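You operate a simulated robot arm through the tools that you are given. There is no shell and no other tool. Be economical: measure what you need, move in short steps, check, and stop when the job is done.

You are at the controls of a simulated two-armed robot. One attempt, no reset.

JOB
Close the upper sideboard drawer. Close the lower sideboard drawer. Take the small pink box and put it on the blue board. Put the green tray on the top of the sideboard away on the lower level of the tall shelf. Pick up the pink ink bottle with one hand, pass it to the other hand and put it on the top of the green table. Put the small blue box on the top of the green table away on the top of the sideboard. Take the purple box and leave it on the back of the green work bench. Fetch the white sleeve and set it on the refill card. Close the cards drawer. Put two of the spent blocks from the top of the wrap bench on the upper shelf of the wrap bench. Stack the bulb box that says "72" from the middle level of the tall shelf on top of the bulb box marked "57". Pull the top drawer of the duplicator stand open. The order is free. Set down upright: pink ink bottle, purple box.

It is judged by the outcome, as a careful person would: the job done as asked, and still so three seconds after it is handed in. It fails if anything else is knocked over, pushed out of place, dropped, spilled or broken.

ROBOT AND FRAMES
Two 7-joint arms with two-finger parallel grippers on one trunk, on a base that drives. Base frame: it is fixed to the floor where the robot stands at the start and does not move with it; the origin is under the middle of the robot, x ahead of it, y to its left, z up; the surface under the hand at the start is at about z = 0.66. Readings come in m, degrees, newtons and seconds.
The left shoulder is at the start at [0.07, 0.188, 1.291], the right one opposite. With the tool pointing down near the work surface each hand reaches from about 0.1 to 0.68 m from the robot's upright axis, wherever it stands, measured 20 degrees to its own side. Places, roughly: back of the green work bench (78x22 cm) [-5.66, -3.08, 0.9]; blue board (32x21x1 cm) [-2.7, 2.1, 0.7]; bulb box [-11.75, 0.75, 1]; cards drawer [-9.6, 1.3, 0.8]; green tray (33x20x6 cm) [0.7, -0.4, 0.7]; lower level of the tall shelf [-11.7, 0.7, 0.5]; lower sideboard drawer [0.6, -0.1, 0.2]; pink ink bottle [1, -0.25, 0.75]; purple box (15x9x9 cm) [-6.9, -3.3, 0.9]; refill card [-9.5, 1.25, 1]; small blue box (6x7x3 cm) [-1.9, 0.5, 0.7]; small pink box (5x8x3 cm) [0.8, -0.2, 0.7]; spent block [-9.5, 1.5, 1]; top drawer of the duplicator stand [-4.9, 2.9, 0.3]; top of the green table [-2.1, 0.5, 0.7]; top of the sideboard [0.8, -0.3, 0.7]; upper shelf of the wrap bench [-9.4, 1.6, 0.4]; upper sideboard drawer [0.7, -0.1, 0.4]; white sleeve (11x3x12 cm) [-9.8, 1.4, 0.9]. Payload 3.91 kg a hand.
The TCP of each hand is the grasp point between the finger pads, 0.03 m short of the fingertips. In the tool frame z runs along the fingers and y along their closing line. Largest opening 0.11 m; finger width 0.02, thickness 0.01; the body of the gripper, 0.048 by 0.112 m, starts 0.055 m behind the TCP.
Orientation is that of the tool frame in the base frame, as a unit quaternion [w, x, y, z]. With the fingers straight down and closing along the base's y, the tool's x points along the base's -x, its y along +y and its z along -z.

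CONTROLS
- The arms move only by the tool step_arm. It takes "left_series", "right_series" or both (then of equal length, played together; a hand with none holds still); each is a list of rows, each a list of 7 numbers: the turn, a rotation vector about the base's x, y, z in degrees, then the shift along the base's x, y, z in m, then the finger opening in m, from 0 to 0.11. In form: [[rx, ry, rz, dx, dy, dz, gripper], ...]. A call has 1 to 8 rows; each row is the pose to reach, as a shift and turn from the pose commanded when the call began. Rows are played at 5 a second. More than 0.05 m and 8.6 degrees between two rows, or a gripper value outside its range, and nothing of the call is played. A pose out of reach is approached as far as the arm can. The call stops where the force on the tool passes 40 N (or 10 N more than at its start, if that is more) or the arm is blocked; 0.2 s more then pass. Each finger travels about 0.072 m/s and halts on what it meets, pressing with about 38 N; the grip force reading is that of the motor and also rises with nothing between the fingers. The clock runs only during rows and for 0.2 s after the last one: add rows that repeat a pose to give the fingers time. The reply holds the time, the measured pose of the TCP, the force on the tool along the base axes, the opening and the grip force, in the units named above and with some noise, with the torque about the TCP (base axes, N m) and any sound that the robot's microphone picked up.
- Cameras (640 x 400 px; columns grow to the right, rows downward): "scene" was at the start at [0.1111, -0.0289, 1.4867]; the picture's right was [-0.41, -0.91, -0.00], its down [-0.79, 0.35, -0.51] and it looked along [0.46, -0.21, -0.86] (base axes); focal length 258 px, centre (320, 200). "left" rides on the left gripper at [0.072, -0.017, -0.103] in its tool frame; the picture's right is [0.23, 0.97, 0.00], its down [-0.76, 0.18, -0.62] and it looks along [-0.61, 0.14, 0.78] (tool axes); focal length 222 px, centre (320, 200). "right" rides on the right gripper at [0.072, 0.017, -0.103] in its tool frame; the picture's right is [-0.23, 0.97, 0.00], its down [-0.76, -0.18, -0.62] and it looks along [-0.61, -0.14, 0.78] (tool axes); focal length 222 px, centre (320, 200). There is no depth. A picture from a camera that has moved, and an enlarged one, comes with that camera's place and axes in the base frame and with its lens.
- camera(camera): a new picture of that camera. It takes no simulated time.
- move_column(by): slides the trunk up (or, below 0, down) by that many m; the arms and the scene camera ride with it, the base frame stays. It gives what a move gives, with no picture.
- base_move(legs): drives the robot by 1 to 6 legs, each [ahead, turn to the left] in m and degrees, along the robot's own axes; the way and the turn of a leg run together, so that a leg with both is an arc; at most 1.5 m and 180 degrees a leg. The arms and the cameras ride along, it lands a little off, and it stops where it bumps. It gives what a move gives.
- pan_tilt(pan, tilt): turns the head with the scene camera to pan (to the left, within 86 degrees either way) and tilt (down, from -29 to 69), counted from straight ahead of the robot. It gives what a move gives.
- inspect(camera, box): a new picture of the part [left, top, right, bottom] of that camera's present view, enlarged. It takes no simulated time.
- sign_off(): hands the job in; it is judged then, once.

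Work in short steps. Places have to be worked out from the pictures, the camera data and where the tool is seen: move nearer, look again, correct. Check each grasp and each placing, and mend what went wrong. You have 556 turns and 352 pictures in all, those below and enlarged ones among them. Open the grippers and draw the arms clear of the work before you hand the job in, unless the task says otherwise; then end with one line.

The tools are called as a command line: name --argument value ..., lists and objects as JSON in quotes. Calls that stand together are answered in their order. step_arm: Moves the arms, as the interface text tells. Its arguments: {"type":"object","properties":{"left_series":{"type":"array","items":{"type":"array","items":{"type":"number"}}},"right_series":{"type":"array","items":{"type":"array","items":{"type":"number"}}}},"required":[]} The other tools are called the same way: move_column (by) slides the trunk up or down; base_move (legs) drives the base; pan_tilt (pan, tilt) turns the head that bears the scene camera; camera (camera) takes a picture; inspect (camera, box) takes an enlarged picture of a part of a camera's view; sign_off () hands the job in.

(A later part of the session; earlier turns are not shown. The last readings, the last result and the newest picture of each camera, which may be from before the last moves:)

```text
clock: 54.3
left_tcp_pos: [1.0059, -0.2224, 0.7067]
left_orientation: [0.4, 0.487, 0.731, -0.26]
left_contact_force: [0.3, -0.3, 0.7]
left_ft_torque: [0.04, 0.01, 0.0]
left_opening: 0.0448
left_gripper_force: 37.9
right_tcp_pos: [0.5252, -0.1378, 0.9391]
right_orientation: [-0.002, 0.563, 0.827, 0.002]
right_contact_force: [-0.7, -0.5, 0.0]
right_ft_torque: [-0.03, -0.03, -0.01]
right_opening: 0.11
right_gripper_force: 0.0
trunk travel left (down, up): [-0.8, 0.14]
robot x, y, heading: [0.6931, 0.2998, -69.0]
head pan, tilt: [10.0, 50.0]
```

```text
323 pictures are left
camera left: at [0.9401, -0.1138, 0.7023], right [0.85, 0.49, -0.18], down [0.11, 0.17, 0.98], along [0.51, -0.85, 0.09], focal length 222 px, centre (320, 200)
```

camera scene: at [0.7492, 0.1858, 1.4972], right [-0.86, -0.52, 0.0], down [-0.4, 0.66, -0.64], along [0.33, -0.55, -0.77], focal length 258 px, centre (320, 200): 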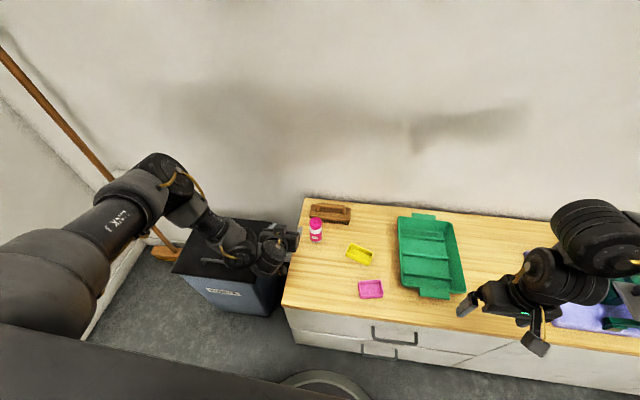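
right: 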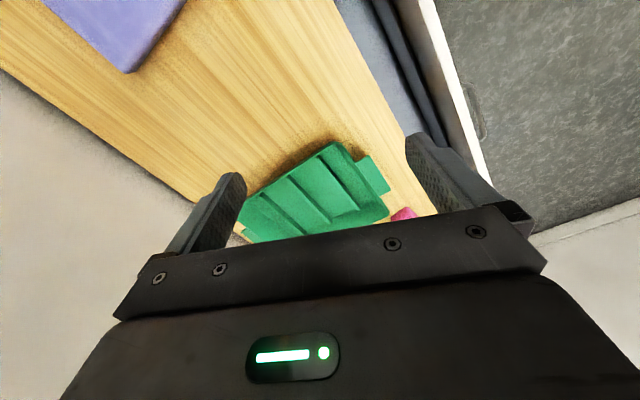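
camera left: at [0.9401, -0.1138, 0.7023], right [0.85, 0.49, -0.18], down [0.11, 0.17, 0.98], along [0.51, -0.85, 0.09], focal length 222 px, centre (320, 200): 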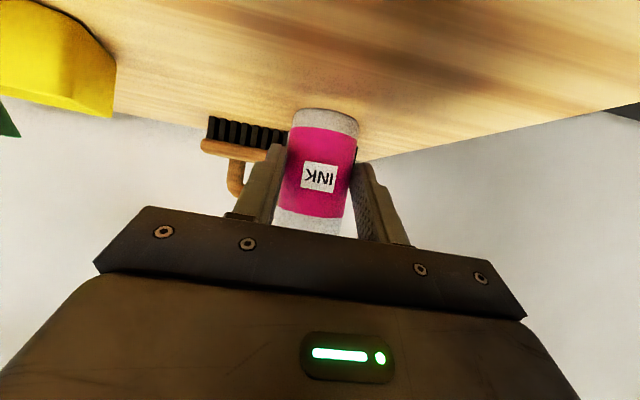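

Gripped at 4.5 cm diameter. Lift straight up, then check.

step_arm --left_series '[[0, 0, 0, 0, 0, 0.03, 0.02], [0, 0, 0, 0, 0, 0.07, 0.02], [0, 0, 0, -0.01, 0.025, 0.11, 0.02], [0, 0, 0, -0.025, 0.06, 0.13, 0.02], [0, 0, 0, -0.045, 0.1, 0.14, 0.02]]'

camera --camera "scene"

```text
clock: 55.5
left_tcp_pos: [0.9605, -0.1198, 0.8495]
left_orientation: [0.401, 0.488, 0.73, -0.26]
left_contact_force: [-0.5, 1.0, -1.2]
left_ft_torque: [0.01, -0.01, 0.04]
left_opening: 0.0444
left_gripper_force: 38.1
right_tcp_pos: [0.5239, -0.137, 0.939]
right_orientation: [0.0, 0.564, 0.826, 0.002]
right_contact_force: [-0.3, 0.0, -0.5]
right_ft_torque: [0.0, 0.0, -0.02]
right_opening: 0.11
right_gripper_force: 0.0
trunk travel left (down, up): [-0.8, 0.14]
robot x, y, heading: [0.6884, 0.2964, -68.8]
head pan, tilt: [10.0, 50.0]
```

```text
322 pictures are left
camera scene: at [0.7478, 0.1875, 1.4974], right [-0.86, -0.52, 0.0], down [-0.4, 0.65, -0.64], along [0.33, -0.55, -0.77], focal length 258 px, centre (320, 200)
```

scene: 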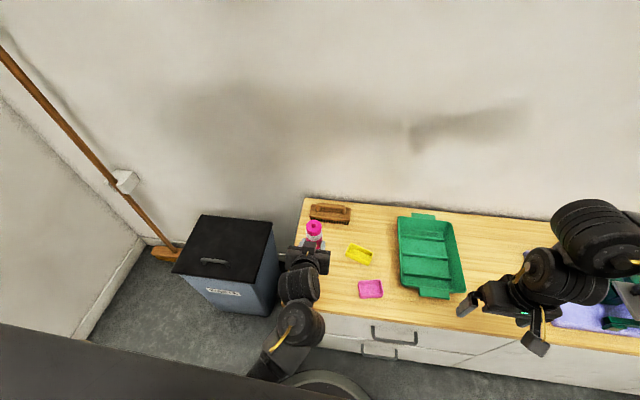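

Bottle securely held. Now swing the left hand so its tool points to the robot's right, bringing the bottle in front of the chest.

step_arm --left_series '[[0, 0, -8, -0.0137, 0.0041, 0, 0.02], [0, 0, -16, -0.0273, 0.008, 0, 0.02], [0, 0, -24, -0.041, 0.012, 0, 0.02], [0, 0, -32, -0.0546, 0.016, 0, 0.02], [0, 0, -40, -0.068, 0.02, 0, 0.02], [0, 0, -48, -0.082, 0.025, 0, 0.02], [0, 0, -56, -0.0956, 0.029, 0, 0.02], [0, 0, -64, -0.109, 0.033, 0, 0.02]]'

camera --camera "scene"

```text
clock: 57.3
left_tcp_pos: [0.8532, -0.0881, 0.846]
left_orientation: [0.2, 0.801, 0.361, -0.433]
left_contact_force: [0.4, -0.2, -2.2]
left_ft_torque: [0.0, 0.01, -0.01]
left_opening: 0.0441
left_gripper_force: 37.5
right_tcp_pos: [0.5251, -0.1384, 0.9381]
right_orientation: [0.0, 0.563, 0.826, 0.002]
right_contact_force: [-0.6, -0.3, 0.3]
right_ft_torque: [-0.02, 0.0, 0.0]
right_opening: 0.1098
right_gripper_force: 0.0
trunk travel left (down, up): [-0.8, 0.14]
robot x, y, heading: [0.6892, 0.2976, -68.6]
head pan, tilt: [10.0, 50.0]
```

```text
321 pictures are left
camera scene: at [0.7495, 0.1849, 1.4971], right [-0.86, -0.52, 0.0], down [-0.4, 0.66, -0.64], along [0.33, -0.55, -0.77], focal length 258 px, centre (320, 200)
```

scene: 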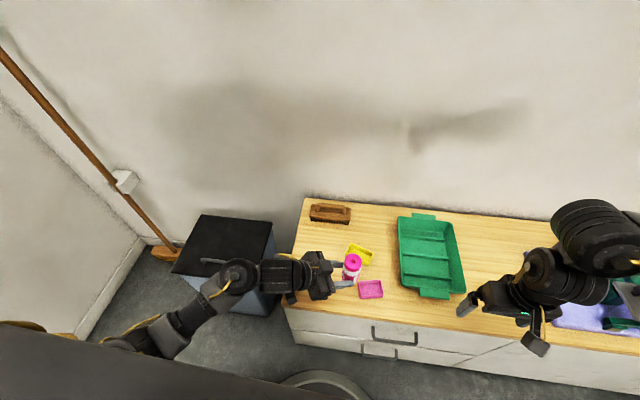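

Good pose. Now lower the left hand 5 cm and turn the right hand CCW while bringing it nearer.

step_arm --left_series '[[0, 0, 0, 0, 0, -0.01, 0.02], [0, 0, 0, 0, 0, -0.02, 0.02], [0, 0, 0, 0, 0, -0.03, 0.02], [0, 0, 0, 0, 0, -0.04, 0.02], [0, 0, 0, 0, 0, -0.05, 0.02], [0, 0, 0, 0, 0, -0.05, 0.02], [0, 0, 0, 0, 0, -0.05, 0.02], [0, 0, 0, 0, 0, -0.05, 0.02]]' --right_series '[[0, 0, 8.5, 0.02, 0, 0, 0.11], [0, 0, 17, 0.04, 0.0, 0, 0.11], [0, 0, 25.5, 0.06, 0.0, 0, 0.11], [0, 0, 34, 0.08, 0.0, 0, 0.11], [0, 0, 42.5, 0.1, 0, 0, 0.1], [0, 0, 51, 0.12, 0, 0, 0.09], [0, 0, 59.5, 0.14, 0, 0, 0.08], [0, 0, 68, 0.16, 0, 0, 0.07]]'

camera --camera "scene"

camera --camera "right"

```text
clock: 59.1
left_tcp_pos: [0.854, -0.0873, 0.7958]
left_orientation: [0.201, 0.801, 0.36, -0.434]
left_contact_force: [-0.9, -0.5, -1.3]
left_ft_torque: [0.04, -0.05, 0.0]
left_opening: 0.0444
left_gripper_force: 38.1
right_tcp_pos: [0.685, -0.1383, 0.9387]
right_orientation: [-0.002, 0.003, 1.0, 0.001]
right_contact_force: [0.2, -0.1, -0.1]
right_ft_torque: [0.01, 0.0, -0.01]
right_opening: 0.0701
right_gripper_force: 0.0
trunk travel left (down, up): [-0.8, 0.14]
robot x, y, heading: [0.6886, 0.2967, -68.8]
head pan, tilt: [10.0, 50.0]
```

```text
320 pictures are left
camera scene: at [0.7506, 0.1858, 1.4972], right [-0.86, -0.52, 0.0], down [-0.4, 0.66, -0.64], along [0.33, -0.55, -0.77], focal length 258 px, centre (320, 200)
```

scene: 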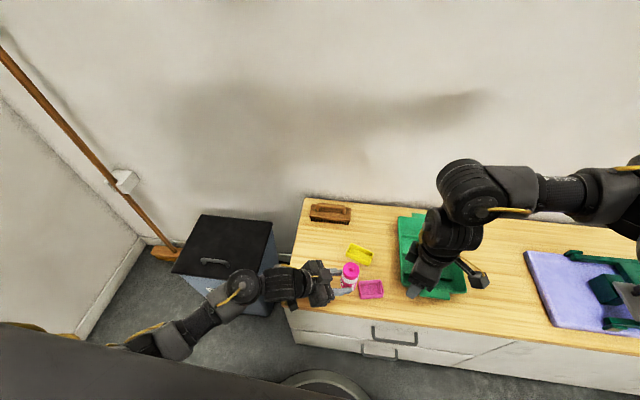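

```text
319 pictures are left
camera right: at [0.6126, -0.1213, 1.0429], right [0.23, 0.97, 0.0], down [0.76, -0.19, 0.62], along [0.6, -0.14, -0.79], focal length 222 px, centre (320, 200)
```

right: 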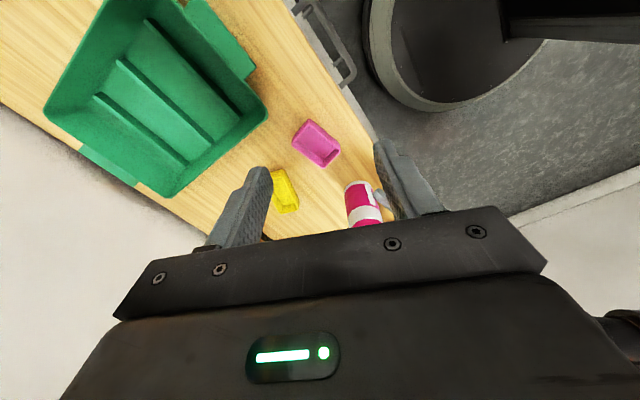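

Bottle axis judged at (0.83, -0.105), nozzle tip z≈0.868. Move the right hand above it.

step_arm --right_series '[[0, 0, 0, 0.04, 0.01, 0, 0.07], [0, 0, 0, 0.08, 0.02, 0, 0.07], [0, 0, 0, 0.12, 0.03, 0, 0.07], [0, 0, 0, 0.145, 0.033, 0, 0.07], [0, 0, 0, 0.145, 0.033, 0, 0.07]]'

camera --camera "scene"

camera --camera "right"

camera --camera "left"

```text
clock: 60.3
left_tcp_pos: [0.8525, -0.0883, 0.7978]
left_orientation: [0.202, 0.801, 0.362, -0.432]
left_contact_force: [0.4, 0.8, -1.0]
left_ft_torque: [0.02, -0.03, 0.01]
left_opening: 0.0444
left_gripper_force: 38.5
right_tcp_pos: [0.8297, -0.1042, 0.9377]
right_orientation: [-0.001, 0.004, 1.0, 0.001]
right_contact_force: [0.5, 0.0, 0.4]
right_ft_torque: [-0.02, -0.04, 0.03]
right_opening: 0.0701
right_gripper_force: 0.0
trunk travel left (down, up): [-0.8, 0.14]
robot x, y, heading: [0.6901, 0.3024, -68.9]
head pan, tilt: [10.0, 50.0]
```

```text
318 pictures are left
camera scene: at [0.7482, 0.1855, 1.4972], right [-0.86, -0.52, 0.0], down [-0.4, 0.66, -0.64], along [0.33, -0.55, -0.77], focal length 258 px, centre (320, 200)
```

scene: 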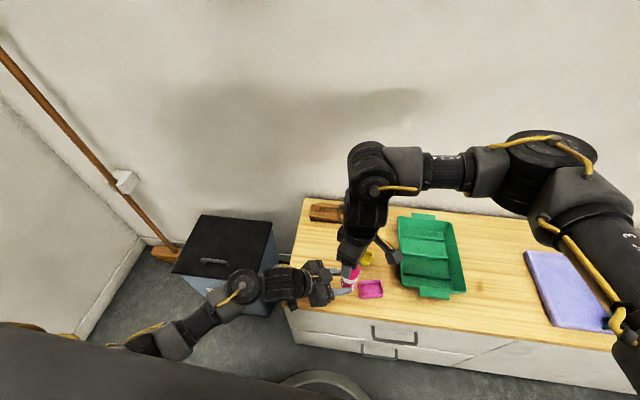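

```text
317 pictures are left
camera right: at [0.7566, -0.0873, 1.0424], right [0.24, 0.97, 0.0], down [0.76, -0.19, 0.62], along [0.6, -0.15, -0.78], focal length 222 px, centre (320, 200)
```

right: 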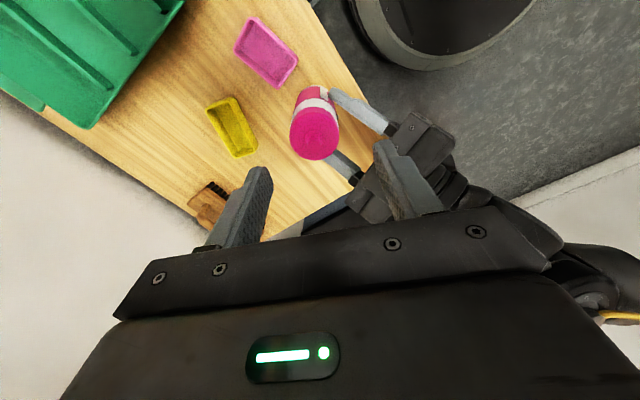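

```text
316 pictures are left
camera left: at [0.9214, 0.0178, 0.7929], right [0.82, -0.55, -0.18], down [0.2, -0.03, 0.98], along [-0.54, -0.84, 0.09], focal length 222 px, centre (320, 200)
```

left: 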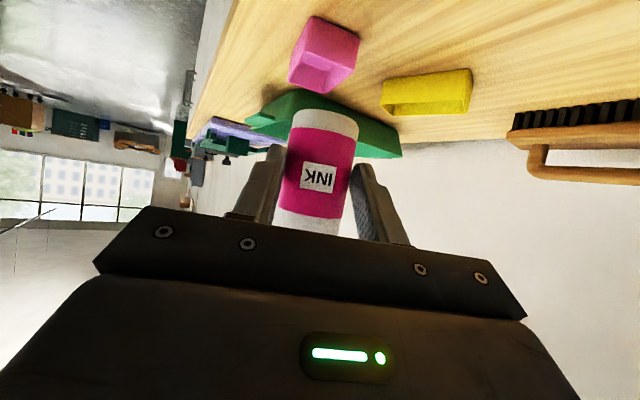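

Cap centre is at about (0.831, -0.111). Shift 6 mm and descend over the cap.

step_arm --right_series '[[0, 0, 0, 0.001, -0.006, -0.02, 0.07], [0, 0, 0, 0.001, -0.006, -0.045, 0.07], [0, 0, 0, 0.001, -0.006, -0.07, 0.07], [0, 0, 0, 0.001, -0.006, -0.088, 0.07], [0, 0, 0, 0.001, -0.006, -0.088, 0.07]]'

camera --camera "right"

```text
clock: 61.5
left_tcp_pos: [0.8536, -0.0862, 0.7964]
left_orientation: [0.201, 0.801, 0.361, -0.433]
left_contact_force: [-0.4, -0.6, -0.9]
left_ft_torque: [0.06, -0.05, 0.03]
left_opening: 0.0447
left_gripper_force: 38.4
right_tcp_pos: [0.8288, -0.1116, 0.8514]
right_orientation: [-0.002, 0.005, 1.0, 0.001]
right_contact_force: [0.1, 0.2, 0.0]
right_ft_torque: [0.03, 0.0, 0.02]
right_opening: 0.07
right_gripper_force: 0.0
trunk travel left (down, up): [-0.8, 0.14]
robot x, y, heading: [0.6918, 0.3013, -68.6]
head pan, tilt: [10.0, 50.0]
```

```text
315 pictures are left
camera right: at [0.7569, -0.094, 0.9549], right [0.24, 0.97, 0.0], down [0.76, -0.19, 0.62], along [0.6, -0.15, -0.78], focal length 222 px, centre (320, 200)
```

right: 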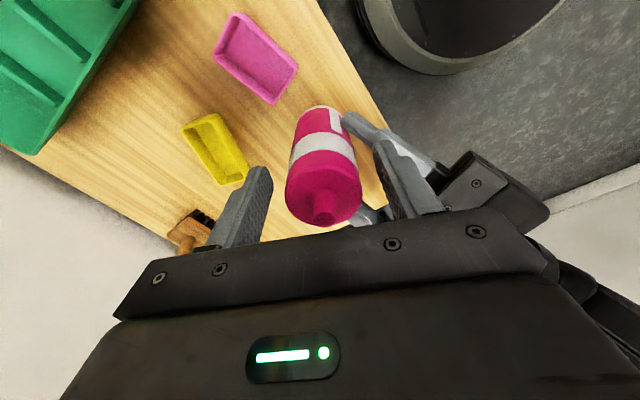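

Centred between the right fingers. Close the right gripper.

step_arm --right_series '[[0, 0, 0, 0, 0, 0, 0.05], [0, 0, 0, 0, 0, 0, 0.03], [0, 0, 0, 0, 0, 0, 0.02], [0, 0, 0, 0, 0, 0, 0.02]]'

camera --camera "right"

```text
clock: 62.5
left_tcp_pos: [0.8541, -0.0879, 0.7976]
left_orientation: [0.202, 0.8, 0.362, -0.433]
left_contact_force: [-1.3, -7.9, -3.1]
left_ft_torque: [0.7, -0.13, -0.01]
left_opening: 0.0445
left_gripper_force: 37.7
right_tcp_pos: [0.8296, -0.1108, 0.8502]
right_orientation: [-0.001, 0.004, 1.0, 0.001]
right_contact_force: [-0.1, 7.1, 1.8]
right_ft_torque: [-0.19, 0.04, 0.19]
right_opening: 0.0449
right_gripper_force: 38.6
trunk travel left (down, up): [-0.8, 0.14]
robot x, y, heading: [0.6949, 0.3003, -69.1]
head pan, tilt: [10.0, 50.0]
```

```text
314 pictures are left
camera right: at [0.7571, -0.0937, 0.9551], right [0.24, 0.97, 0.0], down [0.76, -0.19, 0.62], along [0.6, -0.14, -0.78], focal length 222 px, centre (320, 200)
```

right: 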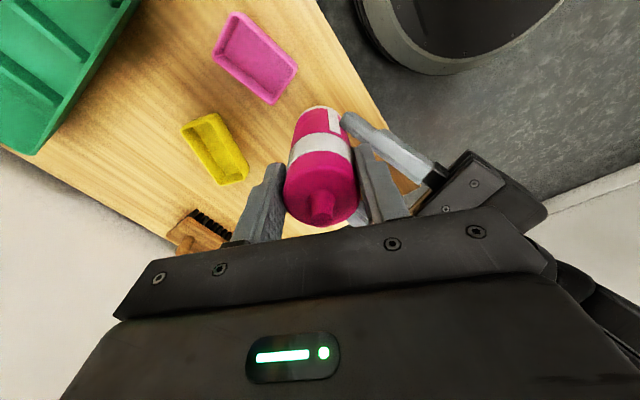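

Both hands hold it. Release the left and withdraw along its tool axis.

step_arm --left_series '[[0, 0, 0, 0, 0, 0, 0.06], [0, 0, 0, 0, 0, 0, 0.075], [0, 0, 0, 0.013, 0.015, 0.008, 0.075], [0, 0, 0, 0.033, 0.038, 0.02, 0.075], [0, 0, 0, 0.059, 0.068, 0.04, 0.075], [0, 0, 0, 0.085, 0.098, 0.06, 0.075]]'

camera --camera "scene"

camera --camera "right"

```text
clock: 63.9
left_tcp_pos: [0.9397, 0.0128, 0.8544]
left_orientation: [0.202, 0.8, 0.361, -0.434]
left_contact_force: [-0.5, -1.1, -0.4]
left_ft_torque: [0.01, -0.01, 0.0]
left_opening: 0.0753
left_gripper_force: 0.0
right_tcp_pos: [0.8301, -0.1101, 0.8508]
right_orientation: [-0.002, 0.005, 1.0, 0.001]
right_contact_force: [0.0, 1.2, 0.7]
right_ft_torque: [0.01, 0.0, -0.01]
right_opening: 0.0449
right_gripper_force: 38.0
trunk travel left (down, up): [-0.8, 0.14]
robot x, y, heading: [0.6915, 0.2984, -68.8]
head pan, tilt: [10.0, 50.0]
```

```text
313 pictures are left
camera scene: at [0.7505, 0.1875, 1.4973], right [-0.86, -0.52, 0.0], down [-0.4, 0.65, -0.64], along [0.33, -0.55, -0.77], focal length 258 px, centre (320, 200)
```

scene: 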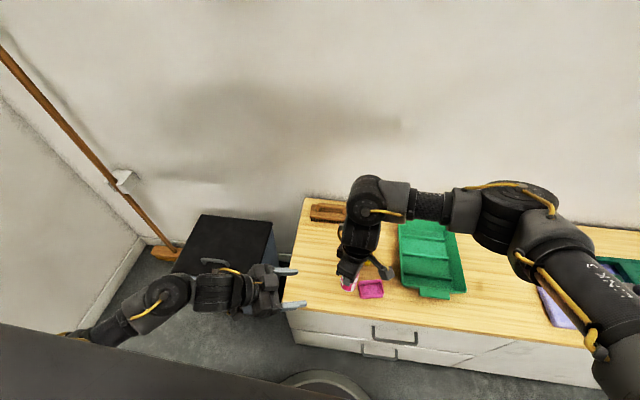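

```text
312 pictures are left
camera right: at [0.7576, -0.093, 0.9555], right [0.24, 0.97, 0.0], down [0.76, -0.19, 0.62], along [0.6, -0.15, -0.78], focal length 222 px, centre (320, 200)
```

right: 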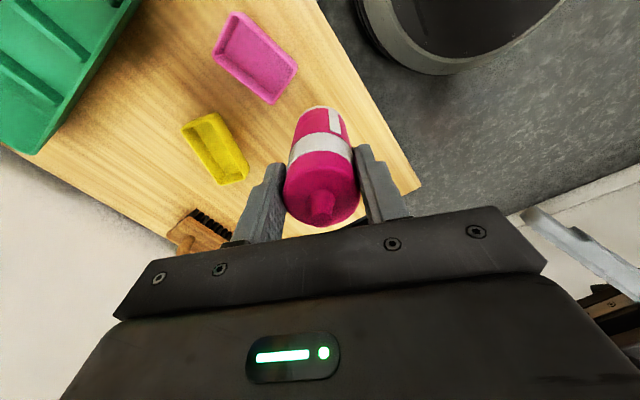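

Handover succeeded; the right hand holds the bottle. Move the right hand up and aside, and meanwhile bring the left tool vertical.

step_arm --right_series '[[0, 0, 0, 0, 0, 0.045, 0.02], [0, 0, -4, -0.02, 0, 0.08, 0.02], [0, 0, -12, -0.065, -0.004, 0.085, 0.02], [0, 0, -20, -0.11, -0.008, 0.085, 0.02], [0, 0, -28, -0.155, -0.013, 0.085, 0.02], [0, 0, -36, -0.2, -0.018, 0.085, 0.02], [0, 0, -44, -0.246, -0.022, 0.085, 0.02], [0, 0, -52, -0.292, -0.026, 0.085, 0.02]]' --left_series '[[5.4, -4.7, 0, 0, 0, 0, 0.08], [10.8, -9.4, 0, 0, 0, 0, 0.09], [16.1, -14, 0, 0, 0, 0, 0.11], [21.5, -18.7, 0, 0, 0, 0, 0.11], [26.9, -23.4, 0, 0, 0, 0, 0.11], [32.3, -28, 0, 0, 0, 0, 0.11], [37.6, -32.7, 0, 0, 0, 0, 0.11], [43, -37.4, 0, 0, 0, 0, 0.11]]'

camera --camera "scene"

```text
clock: 65.7
left_tcp_pos: [0.935, 0.0096, 0.8582]
left_orientation: [0.003, 0.912, 0.411, 0.003]
left_contact_force: [-0.1, 0.3, 0.2]
left_ft_torque: [0.0, -0.02, 0.0]
left_opening: 0.11
left_gripper_force: 0.0
right_tcp_pos: [0.5348, -0.1391, 0.9348]
right_orientation: [0.001, 0.444, 0.896, 0.003]
right_contact_force: [-0.4, -0.3, -2.1]
right_ft_torque: [-0.03, -0.04, -0.02]
right_opening: 0.045
right_gripper_force: 37.8
trunk travel left (down, up): [-0.8, 0.14]
robot x, y, heading: [0.6927, 0.3035, -68.6]
head pan, tilt: [10.0, 50.0]
```

```text
311 pictures are left
camera scene: at [0.744, 0.185, 1.4973], right [-0.86, -0.52, 0.0], down [-0.39, 0.66, -0.64], along [0.34, -0.55, -0.77], focal length 258 px, centre (320, 200)
```

scene: 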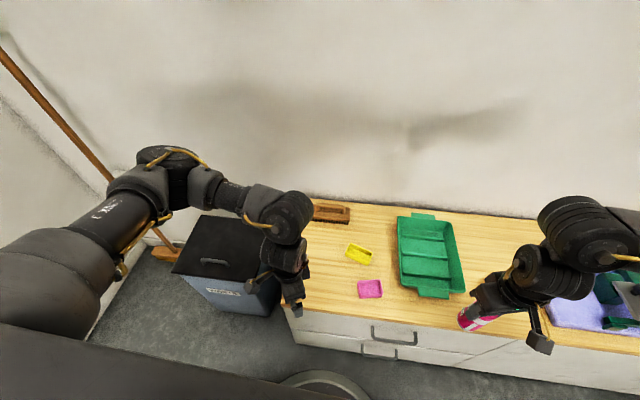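

Now turn the left hand to nominal yaw while moving above the pink box (0.77,-0.165).

step_arm --left_series '[[0, 0, 7.7, -0.02, -0.02, 0, 0.11], [0, 0, 15.4, -0.04, -0.042, 0, 0.11], [0, 0, 23.1, -0.06, -0.064, 0, 0.11], [0, 0, 30.8, -0.08, -0.086, 0, 0.11], [0, 0, 38.5, -0.1, -0.108, 0, 0.11], [0, 0, 46.2, -0.12, -0.13, 0, 0.11], [0, 0, 53.9, -0.14, -0.15, 0, 0.11], [0, 0, 61.6, -0.165, -0.165, 0, 0.11]]'

camera --camera "left"

camera --camera "scene"

```text
clock: 67.5
left_tcp_pos: [0.7703, -0.1544, 0.8566]
left_orientation: [0.002, 0.572, 0.82, 0.002]
left_contact_force: [-0.2, -0.1, 0.2]
left_ft_torque: [-0.01, 0.0, 0.02]
left_opening: 0.1099
left_gripper_force: 0.0
right_tcp_pos: [0.5381, -0.1387, 0.9363]
right_orientation: [0.0, 0.443, 0.896, 0.002]
right_contact_force: [-1.1, -0.1, -2.7]
right_ft_torque: [0.0, 0.01, 0.02]
right_opening: 0.0453
right_gripper_force: 37.6
trunk travel left (down, up): [-0.8, 0.14]
robot x, y, heading: [0.6907, 0.2986, -68.9]
head pan, tilt: [10.0, 50.0]
```

```text
310 pictures are left
camera left: at [0.7282, -0.094, 0.9595], right [0.84, 0.55, 0.01], down [0.43, -0.65, 0.62], along [0.35, -0.52, -0.78], focal length 222 px, centre (320, 200)
```

left: 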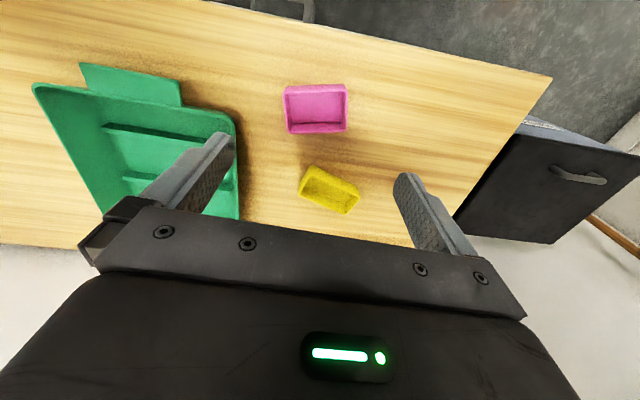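

```text
309 pictures are left
camera scene: at [0.7472, 0.1853, 1.4973], right [-0.86, -0.52, 0.0], down [-0.4, 0.66, -0.64], along [0.33, -0.55, -0.77], focal length 258 px, centre (320, 200)
```

scene: 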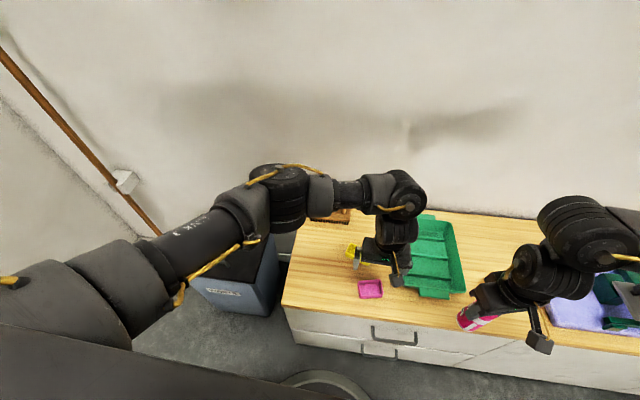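

Pink box centre (0.771, -0.161), long axis at azimuth ~36°. Align yaw +15° and descend in steps.

step_arm --left_series '[[0, 0, 7.7, 0, -0.006, 0, 0.11], [0, 0, 15, 0, -0.007, -0.03, 0.11], [0, 0, 15, 0, -0.007, -0.07, 0.11], [0, 0, 15, 0, -0.007, -0.1, 0.11], [0, 0, 15, 0, -0.007, -0.12, 0.11]]'

camera --camera "left"

```text
clock: 68.7
left_tcp_pos: [0.7745, -0.1607, 0.737]
left_orientation: [0.002, 0.461, 0.887, 0.002]
left_contact_force: [-0.3, 0.7, 0.2]
left_ft_torque: [0.01, 0.01, 0.04]
left_opening: 0.11
left_gripper_force: 0.1
right_tcp_pos: [0.538, -0.1385, 0.9347]
right_orientation: [-0.001, 0.444, 0.896, 0.002]
right_contact_force: [0.2, 0.4, -0.5]
right_ft_torque: [-0.01, 0.03, 0.02]
right_opening: 0.045
right_gripper_force: 38.1
trunk travel left (down, up): [-0.8, 0.14]
robot x, y, heading: [0.6918, 0.3008, -68.7]
head pan, tilt: [10.0, 50.0]
```

```text
308 pictures are left
camera left: at [0.7169, -0.1121, 0.84], right [0.67, 0.75, 0.0], down [0.58, -0.52, 0.63], along [0.47, -0.41, -0.78], focal length 222 px, centre (320, 200)
```

left: 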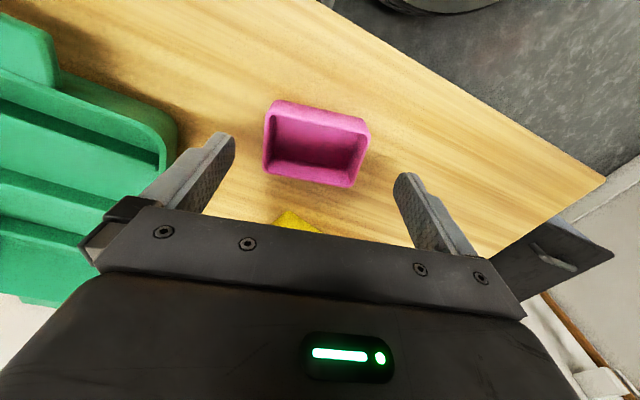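

Aligned. Descend to z≈0.70 and close.

step_arm --left_series '[[0, 0, 0, -0.006, 0, -0.02, 0.11], [0, 0, 0, -0.006, 0, -0.036, 0.11], [0, 0, 0, -0.006, 0, -0.036, 0.08], [0, 0, 0, -0.006, 0, -0.036, 0.06], [0, 0, 0, -0.006, 0, -0.036, 0.04], [0, 0, 0, -0.006, 0, -0.036, 0.04]]'

camera --camera "left"

```text
clock: 69.3
left_tcp_pos: [0.8115, -0.1628, 0.691]
left_orientation: [0.013, 0.443, 0.896, 0.009]
left_contact_force: [-2.4, -0.7, 9.6]
left_ft_torque: [-0.25, 0.47, 0.02]
left_opening: 0.0812
left_gripper_force: 0.5
right_tcp_pos: [0.5395, -0.1377, 0.9361]
right_orientation: [-0.002, 0.442, 0.897, 0.002]
right_contact_force: [0.5, 0.2, -0.7]
right_ft_torque: [0.03, -0.02, 0.02]
right_opening: 0.045
right_gripper_force: 37.9
trunk travel left (down, up): [-0.8, 0.14]
robot x, y, heading: [0.6914, 0.3009, -68.9]
head pan, tilt: [10.0, 50.0]
stopped in row 3 (left hand): the force on the tool passed its limit at 104 N (the readings are from after the stop); the commanded pose is now the measured one
```

```text
307 pictures are left
camera left: at [0.7485, -0.1165, 0.7933], right [0.64, 0.77, 0.03], down [0.58, -0.5, 0.64], along [0.51, -0.39, -0.77], focal length 222 px, centre (320, 200)
```

left: 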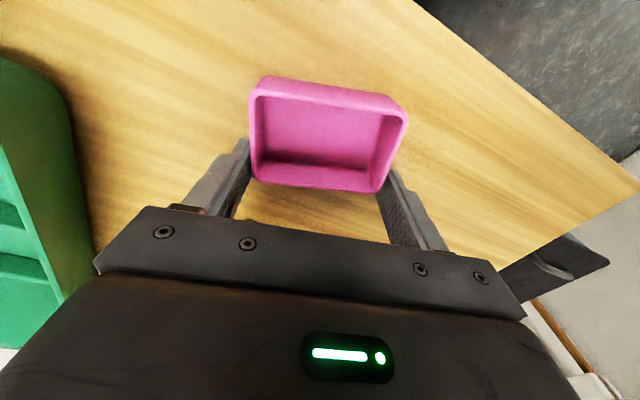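

The hand drifted 4 cm and touched the table — unexpected. Look at the scene before moving.

camera --camera "scene"

```text
306 pictures are left
camera scene: at [0.7502, 0.1873, 1.4973], right [-0.86, -0.52, 0.0], down [-0.4, 0.65, -0.64], along [0.33, -0.55, -0.77], focal length 258 px, centre (320, 200)
```

scene: 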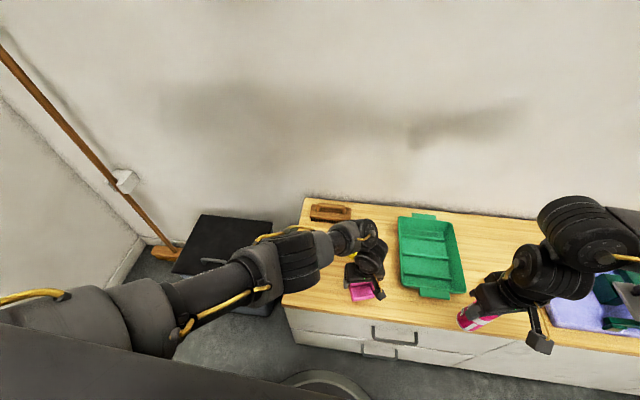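

Lift the left hand slowly and re-check the boxes.

step_arm --left_series '[[0, 0, 0, 0, 0, 0.02, 0.11], [0, 0, 0, 0, 0, 0.05, 0.11], [0, 0, 0, 0, 0, 0.09, 0.11], [0, 0, 0, 0, 0, 0.13, 0.11]]'

camera --camera "scene"

camera --camera "left"

```text
clock: 70.5
left_tcp_pos: [0.8994, -0.1507, 0.7833]
left_orientation: [0.054, 0.414, 0.907, 0.056]
left_contact_force: [-0.4, -0.2, -0.1]
left_ft_torque: [0.01, 0.02, 0.03]
left_opening: 0.1101
left_gripper_force: 0.1
left hand out of reach, approached as far as the arm can: row 4
right_tcp_pos: [0.541, -0.1393, 0.9354]
right_orientation: [-0.002, 0.442, 0.897, 0.002]
right_contact_force: [-0.3, -0.8, 0.0]
right_ft_torque: [0.03, 0.03, 0.01]
right_opening: 0.0447
right_gripper_force: 38.1
trunk travel left (down, up): [-0.8, 0.14]
robot x, y, heading: [0.6921, 0.3001, -68.6]
head pan, tilt: [10.0, 50.0]
stopped in row 4 (left hand): the arm was blocked; the commanded pose is now the measured one
```

```text
305 pictures are left
camera scene: at [0.7526, 0.1845, 1.497], right [-0.85, -0.52, 0.0], down [-0.4, 0.66, -0.64], along [0.33, -0.55, -0.77], focal length 258 px, centre (320, 200)
```

scene: 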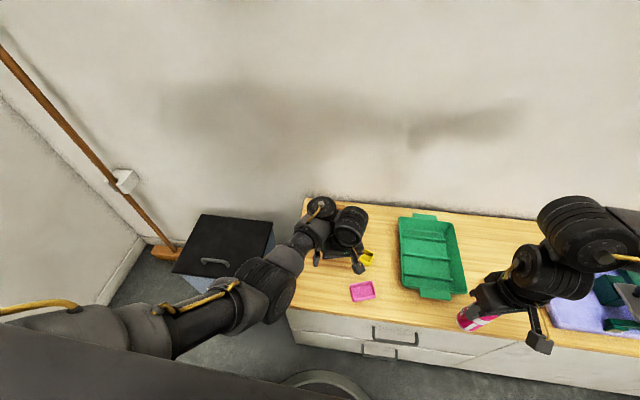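

```text
304 pictures are left
camera left: at [0.8242, -0.113, 0.8794], right [0.58, 0.81, 0.13], down [0.54, -0.5, 0.68], along [0.61, -0.32, -0.72], focal length 222 px, centre (320, 200)
```

left: 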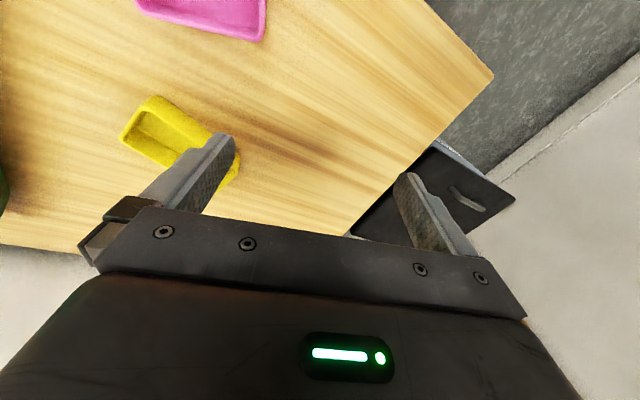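

The left arm fell into an elbow-low posture. I'll draw it back and to the left, rising, to unwind it.

step_arm --left_series '[[0, 0, 0, 0.02, 0.03, 0.01, 0.11], [0, 0, 0, 0.04, 0.06, 0.02, 0.11], [0, 0, 0, 0.06, 0.09, 0.03, 0.11], [0, 0, 0, 0.08, 0.12, 0.04, 0.11], [0, 0, 0, 0.1, 0.15, 0.06, 0.11], [0, 0, 0, 0.12, 0.18, 0.08, 0.11]]'

camera --camera "scene"

```text
clock: 71.9
left_tcp_pos: [0.977, -0.0272, 0.8108]
left_orientation: [0.053, 0.416, 0.906, 0.056]
left_contact_force: [0.0, 0.2, 0.7]
left_ft_torque: [0.0, 0.06, 0.02]
left_opening: 0.1103
left_gripper_force: 0.1
left hand out of reach, approached as far as the arm can: row 4, 5, 6
right_tcp_pos: [0.5396, -0.1373, 0.9354]
right_orientation: [-0.001, 0.442, 0.897, 0.002]
right_contact_force: [-0.5, 0.2, -1.0]
right_ft_torque: [-0.03, 0.0, 0.0]
right_opening: 0.045
right_gripper_force: 38.1
trunk travel left (down, up): [-0.8, 0.14]
robot x, y, heading: [0.6912, 0.2994, -68.6]
head pan, tilt: [10.0, 50.0]
```

```text
303 pictures are left
camera scene: at [0.7501, 0.1865, 1.4973], right [-0.86, -0.52, 0.0], down [-0.4, 0.65, -0.64], along [0.33, -0.55, -0.77], focal length 258 px, centre (320, 200)
```

scene: 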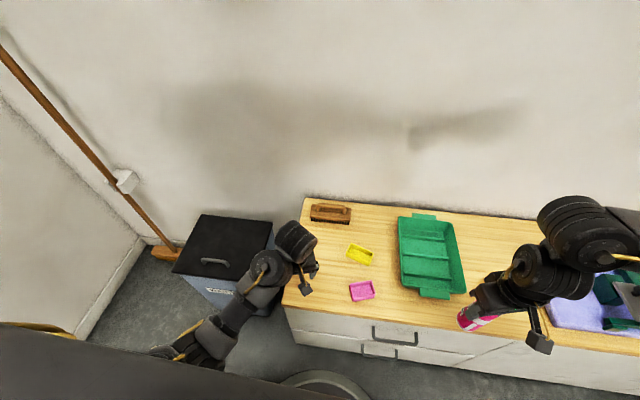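

Pink and yellow boxes are both fine. The pink box lies too far across for the left arm; shift the base 0.27 m to the right.

base_move --legs '[[0, 91], [-0.27, 0], [0, -90]]'

camera --camera "scene"

```text
clock: 81.5
left_tcp_pos: [0.7399, -0.1248, 0.8121]
left_orientation: [0.053, 0.398, 0.914, 0.057]
left_contact_force: [-0.9, 0.6, 1.3]
left_ft_torque: [-0.01, 0.01, 0.03]
left_opening: 0.1098
left_gripper_force: 0.1
right_tcp_pos: [0.3073, -0.2532, 0.935]
right_orientation: [-0.001, 0.425, 0.905, 0.002]
right_contact_force: [0.2, -0.3, -0.9]
right_ft_torque: [0.0, -0.03, 0.0]
right_opening: 0.045
right_gripper_force: 38.5
trunk travel left (down, up): [-0.8, 0.14]
robot x, y, heading: [0.4451, 0.1916, -66.3]
head pan, tilt: [10.0, 50.0]
```

```text
302 pictures are left
camera scene: at [0.5042, 0.0803, 1.4972], right [-0.83, -0.55, 0.0], down [-0.42, 0.64, -0.64], along [0.36, -0.54, -0.77], focal length 258 px, centre (320, 200)
```

scene: 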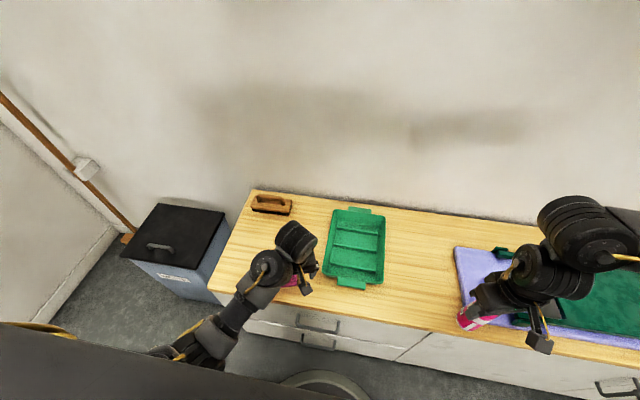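

step_arm --left_series '[[-1.8, 4.1, 0, 0.01, -0.01, 0, 0.11], [-3.6, 8.2, 0, 0.02, -0.02, 0, 0.11], [-3.6, 8.2, 0, 0.02, -0.02, 0, 0.11]]'

camera --camera "left"

```text
clock: 82.3
left_tcp_pos: [0.7609, -0.1444, 0.811]
left_orientation: [0.001, 0.398, 0.917, -0.001]
left_contact_force: [0.0, 0.0, -0.6]
left_ft_torque: [0.02, -0.01, -0.03]
left_opening: 0.1097
left_gripper_force: 0.1
right_tcp_pos: [0.3085, -0.2522, 0.9344]
right_orientation: [-0.002, 0.424, 0.906, 0.001]
right_contact_force: [1.2, -0.3, -1.2]
right_ft_torque: [-0.03, 0.01, -0.01]
right_opening: 0.0448
right_gripper_force: 38.4
trunk travel left (down, up): [-0.8, 0.14]
robot x, y, heading: [0.4486, 0.1912, -66.2]
head pan, tilt: [10.0, 50.0]
```

```text
301 pictures are left
camera left: at [0.6977, -0.1043, 0.9149], right [0.56, 0.83, 0.0], down [0.65, -0.44, 0.62], along [0.52, -0.35, -0.78], focal length 222 px, centre (320, 200)
```

left: 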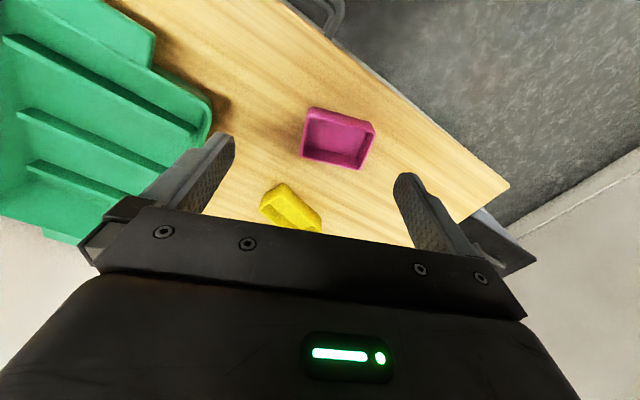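

Box centre now (0.788,-0.142), long axis az ≈42°, hand matches. Move over and descend partway.

step_arm --left_series '[[0, 0, 0, 0.026, 0.002, 0, 0.11], [0, 0, 0, 0.026, 0.002, -0.04, 0.11], [0, 0, 0, 0.026, 0.002, -0.075, 0.11], [0, 0, 0, 0.026, 0.002, -0.075, 0.11]]'

camera --camera "left"

```text
clock: 83.3
left_tcp_pos: [0.787, -0.1415, 0.7386]
left_orientation: [0.0, 0.398, 0.917, 0.0]
left_contact_force: [0.1, 0.2, -0.3]
left_ft_torque: [0.0, 0.02, -0.04]
left_opening: 0.11
left_gripper_force: 0.1
right_tcp_pos: [0.3079, -0.253, 0.9346]
right_orientation: [-0.001, 0.424, 0.906, 0.002]
right_contact_force: [0.4, 0.3, -0.1]
right_ft_torque: [-0.02, -0.01, -0.01]
right_opening: 0.0449
right_gripper_force: 38.3
trunk travel left (down, up): [-0.8, 0.14]
robot x, y, heading: [0.4432, 0.1911, -66.6]
head pan, tilt: [10.0, 50.0]
```

```text
300 pictures are left
camera left: at [0.7243, -0.1009, 0.8411], right [0.56, 0.83, 0.0], down [0.65, -0.44, 0.62], along [0.52, -0.35, -0.78], focal length 222 px, centre (320, 200)
```

left: 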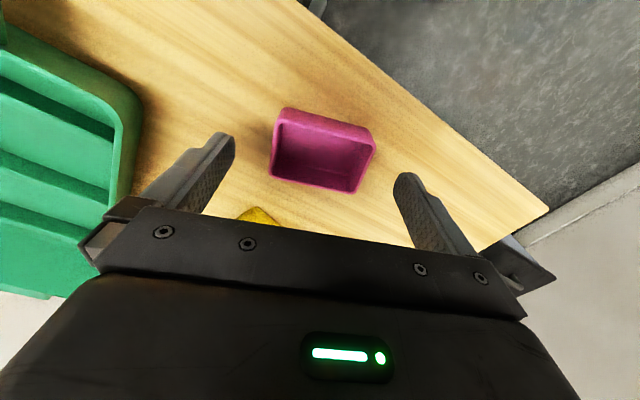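

Descend the last 3.4 cm and close.

step_arm --left_series '[[0, 0, 0, 0, 0, -0.018, 0.11], [0, 0, 0, 0, 0, -0.034, 0.11], [0, 0, 0, 0, 0, -0.034, 0.085], [0, 0, 0, 0, 0, -0.034, 0.065], [0, 0, 0, 0, 0, -0.034, 0.045], [0, 0, 0, 0, 0, -0.034, 0.04]]'

camera --camera "left"

```text
clock: 84.7
left_tcp_pos: [0.7861, -0.1425, 0.7036]
left_orientation: [0.0, 0.399, 0.917, -0.001]
left_contact_force: [0.8, -0.6, -0.2]
left_ft_torque: [0.0, 0.02, 0.0]
left_opening: 0.0729
left_gripper_force: 38.0
right_tcp_pos: [0.3078, -0.2526, 0.9355]
right_orientation: [-0.001, 0.424, 0.906, 0.001]
right_contact_force: [-0.2, -0.6, -1.1]
right_ft_torque: [0.02, 0.0, 0.0]
right_opening: 0.0445
right_gripper_force: 37.7
trunk travel left (down, up): [-0.8, 0.14]
robot x, y, heading: [0.4431, 0.1894, -66.5]
head pan, tilt: [10.0, 50.0]
```

```text
299 pictures are left
camera left: at [0.7237, -0.1013, 0.8073], right [0.56, 0.83, 0.0], down [0.65, -0.44, 0.62], along [0.52, -0.35, -0.78], focal length 222 px, centre (320, 200)
```

left: 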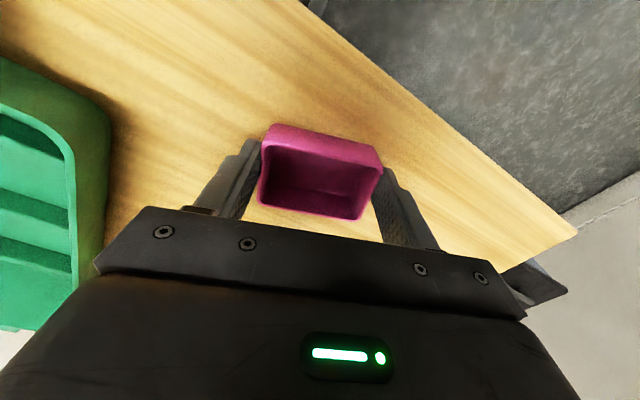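

Gripped. Lift and draw the left hand back from the sideboard.

step_arm --left_series '[[0, 0, 0, 0, 0, 0.04, 0.04], [0, 0, 0, 0, 0, 0.08, 0.04], [0, 0, 0, -0.016, 0.036, 0.1, 0.04], [0, 0, 0, -0.032, 0.073, 0.1, 0.04], [0, 0, 0, -0.048, 0.11, 0.1, 0.04]]'

camera --camera "scene"

```text
clock: 85.9
left_tcp_pos: [0.7366, -0.0311, 0.8038]
left_orientation: [0.0, 0.399, 0.917, -0.001]
left_contact_force: [-0.1, -0.3, -0.8]
left_ft_torque: [-0.04, -0.01, -0.01]
left_opening: 0.0732
left_gripper_force: 38.2
right_tcp_pos: [0.3065, -0.252, 0.9353]
right_orientation: [-0.001, 0.424, 0.906, 0.001]
right_contact_force: [-0.3, 0.5, -0.6]
right_ft_torque: [-0.01, -0.02, -0.03]
right_opening: 0.0448
right_gripper_force: 37.8
trunk travel left (down, up): [-0.8, 0.14]
robot x, y, heading: [0.4454, 0.1912, -66.5]
head pan, tilt: [10.0, 50.0]
```

```text
298 pictures are left
camera scene: at [0.5041, 0.0818, 1.4974], right [-0.83, -0.55, 0.0], down [-0.42, 0.64, -0.64], along [0.36, -0.54, -0.77], focal length 258 px, centre (320, 200)
```

scene: 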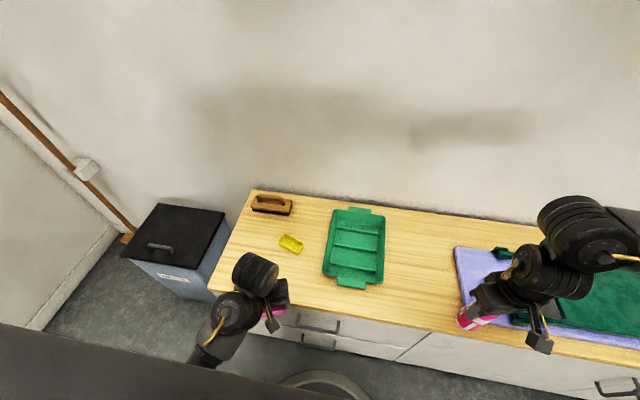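

Both items held. Back away and turn west, then look for the green table.

base_move --legs '[[-0.4, 0], [0, -113.5]]'

pan_tilt --pan 0 --tilt 20

camera --camera "scene"

```text
clock: 93.2
left_tcp_pos: [-0.0446, 0.3836, 0.8047]
left_orientation: [-0.001, 0.986, 0.166, 0.0]
left_contact_force: [0.1, 0.1, 0.6]
left_ft_torque: [0.0, 0.0, 0.0]
left_opening: 0.0729
left_gripper_force: 37.7
right_tcp_pos: [-0.0722, 0.8657, 0.9348]
right_orientation: [0.001, 0.99, 0.139, 0.002]
right_contact_force: [-0.8, 0.3, -1.1]
right_ft_torque: [0.01, 0.01, -0.02]
right_opening: 0.0448
right_gripper_force: 38.1
trunk travel left (down, up): [-0.8, 0.14]
robot x, y, heading: [0.2788, 0.5653, 179.9]
head pan, tilt: [10.0, 50.0]
```

```text
clock: 94.2
left_tcp_pos: [-0.044, 0.3839, 0.8027]
left_orientation: [0.0, 0.986, 0.166, -0.001]
left_contact_force: [-0.2, 1.1, 0.2]
left_ft_torque: [-0.01, 0.0, 0.01]
left_opening: 0.0731
left_gripper_force: 38.3
right_tcp_pos: [-0.0716, 0.8662, 0.9365]
right_orientation: [0.0, 0.99, 0.138, 0.002]
right_contact_force: [0.9, 0.2, -0.8]
right_ft_torque: [0.02, 0.0, -0.01]
right_opening: 0.0453
right_gripper_force: 37.9
trunk travel left (down, up): [-0.8, 0.14]
robot x, y, heading: [0.2782, 0.5627, 179.7]
head pan, tilt: [0.0, 20.0]
```

```text
297 pictures are left
camera scene: at [0.1356, 0.5628, 1.5427], right [0.0, 1.0, 0.0], down [0.34, 0.0, -0.94], along [-0.94, 0.0, -0.34], focal length 258 px, centre (320, 200)
```

scene: 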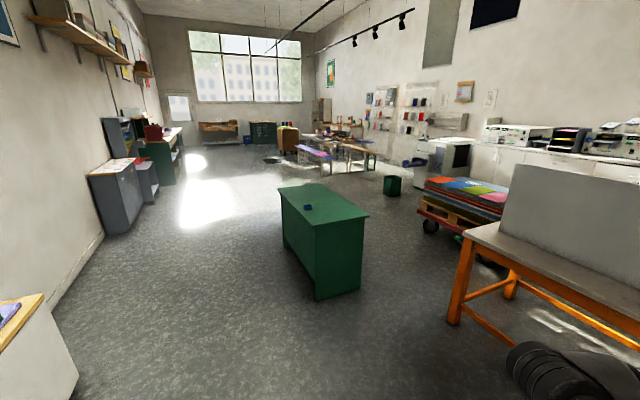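

The green table (≈1.0×0.5 m) is ahead with the small blue box near its south long edge at about (-2.0,0.46). I'll drive to its south side.

base_move --legs '[[0, 15.9], [1.5, 0], [0.7, 0], [0, -81]]'

pan_tilt --pan 0 --tilt 45

camera --camera "scene"

```text
clock: 109.5
left_tcp_pos: [-2.1578, 0.1525, 0.8027]
left_orientation: [0.0, 0.927, -0.374, 0.001]
left_contact_force: [0.3, 0.2, 0.5]
left_ft_torque: [0.01, 0.03, 0.0]
left_opening: 0.0728
left_gripper_force: 37.7
right_tcp_pos: [-1.742, 0.3944, 0.9352]
right_orientation: [0.001, 0.916, -0.401, 0.002]
right_contact_force: [0.4, 0.5, -1.4]
right_ft_torque: [0.0, -0.01, -0.02]
right_opening: 0.0449
right_gripper_force: 38.0
trunk travel left (down, up): [-0.8, 0.14]
robot x, y, heading: [-1.8531, -0.0565, 116.5]
head pan, tilt: [0.0, 20.0]
```

```text
clock: 110.4
left_tcp_pos: [-2.1594, 0.1531, 0.8039]
left_orientation: [0.0, 0.927, -0.374, 0.0]
left_contact_force: [-0.4, -0.4, 0.4]
left_ft_torque: [-0.03, -0.01, -0.01]
left_opening: 0.0733
left_gripper_force: 38.3
right_tcp_pos: [-1.7416, 0.3937, 0.9352]
right_orientation: [0.002, 0.916, -0.401, 0.001]
right_contact_force: [-0.4, -0.5, -1.4]
right_ft_torque: [0.01, 0.01, 0.01]
right_opening: 0.045
right_gripper_force: 38.1
trunk travel left (down, up): [-0.8, 0.14]
robot x, y, heading: [-1.855, -0.0555, 116.3]
head pan, tilt: [0.0, 45.0]
```

```text
296 pictures are left
camera scene: at [-1.9119, 0.0608, 1.5042], right [0.89, 0.45, 0.0], down [0.32, -0.63, -0.71], along [-0.32, 0.63, -0.71], focal length 258 px, centre (320, 200)
```

scene: 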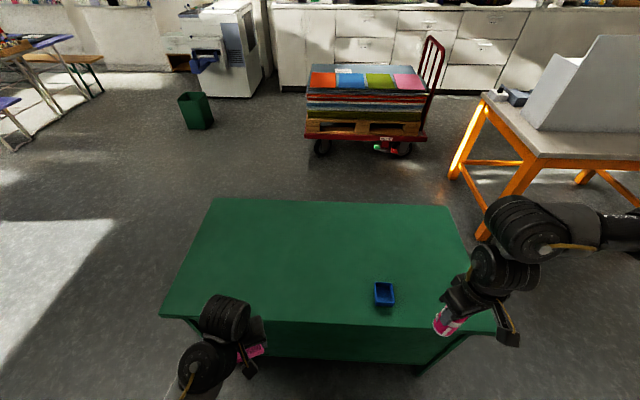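

Blue box is at about (-1.89,0.48), and the colour boards on the pallet cart beyond. I'll move the bottle over the table to the right of the blue box.

step_arm --right_series '[[0, 0, 0, -0.013, 0.044, 0, 0.02], [0, 0, 0, -0.026, 0.088, 0, 0.02], [0, 0, 0, -0.04, 0.132, 0, 0.02], [0, 0, 0, -0.053, 0.175, 0, 0.02], [0, 0, 0, -0.053, 0.175, 0, 0.02]]'

camera --camera "right"

camera --camera "scene"

```text
clock: 111.6
left_tcp_pos: [-2.1585, 0.1519, 0.8037]
left_orientation: [0.001, 0.927, -0.374, 0.0]
left_contact_force: [0.5, -0.2, -0.5]
left_ft_torque: [-0.02, -0.02, 0.01]
left_opening: 0.0732
left_gripper_force: 38.6
right_tcp_pos: [-1.7925, 0.5697, 0.9351]
right_orientation: [0.001, 0.917, -0.4, 0.0]
right_contact_force: [0.3, -0.3, -0.8]
right_ft_torque: [0.02, -0.02, 0.02]
right_opening: 0.0448
right_gripper_force: 37.9
trunk travel left (down, up): [-0.8, 0.14]
robot x, y, heading: [-1.8535, -0.053, 116.7]
head pan, tilt: [0.0, 45.0]
```

```text
295 pictures are left
camera right: at [-1.7562, 0.5048, 1.0396], right [-0.87, -0.5, 0.0], down [-0.39, 0.68, 0.62], along [-0.31, 0.54, -0.78], focal length 222 px, centre (320, 200)
```

right: 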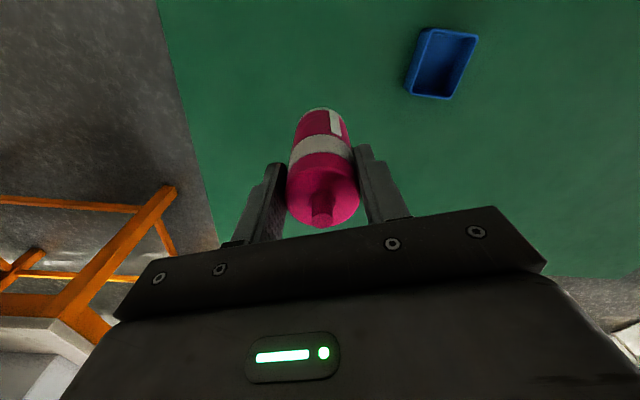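

```text
294 pictures are left
camera scene: at [-1.9111, 0.0599, 1.5042], right [0.89, 0.45, 0.0], down [0.32, -0.63, -0.71], along [-0.32, 0.63, -0.71], focal length 258 px, centre (320, 200)
```

scene: 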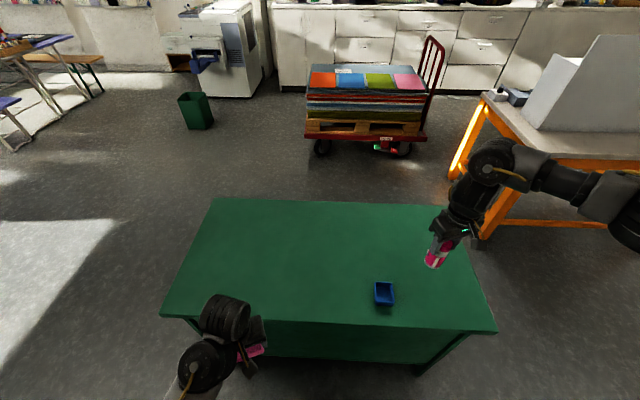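

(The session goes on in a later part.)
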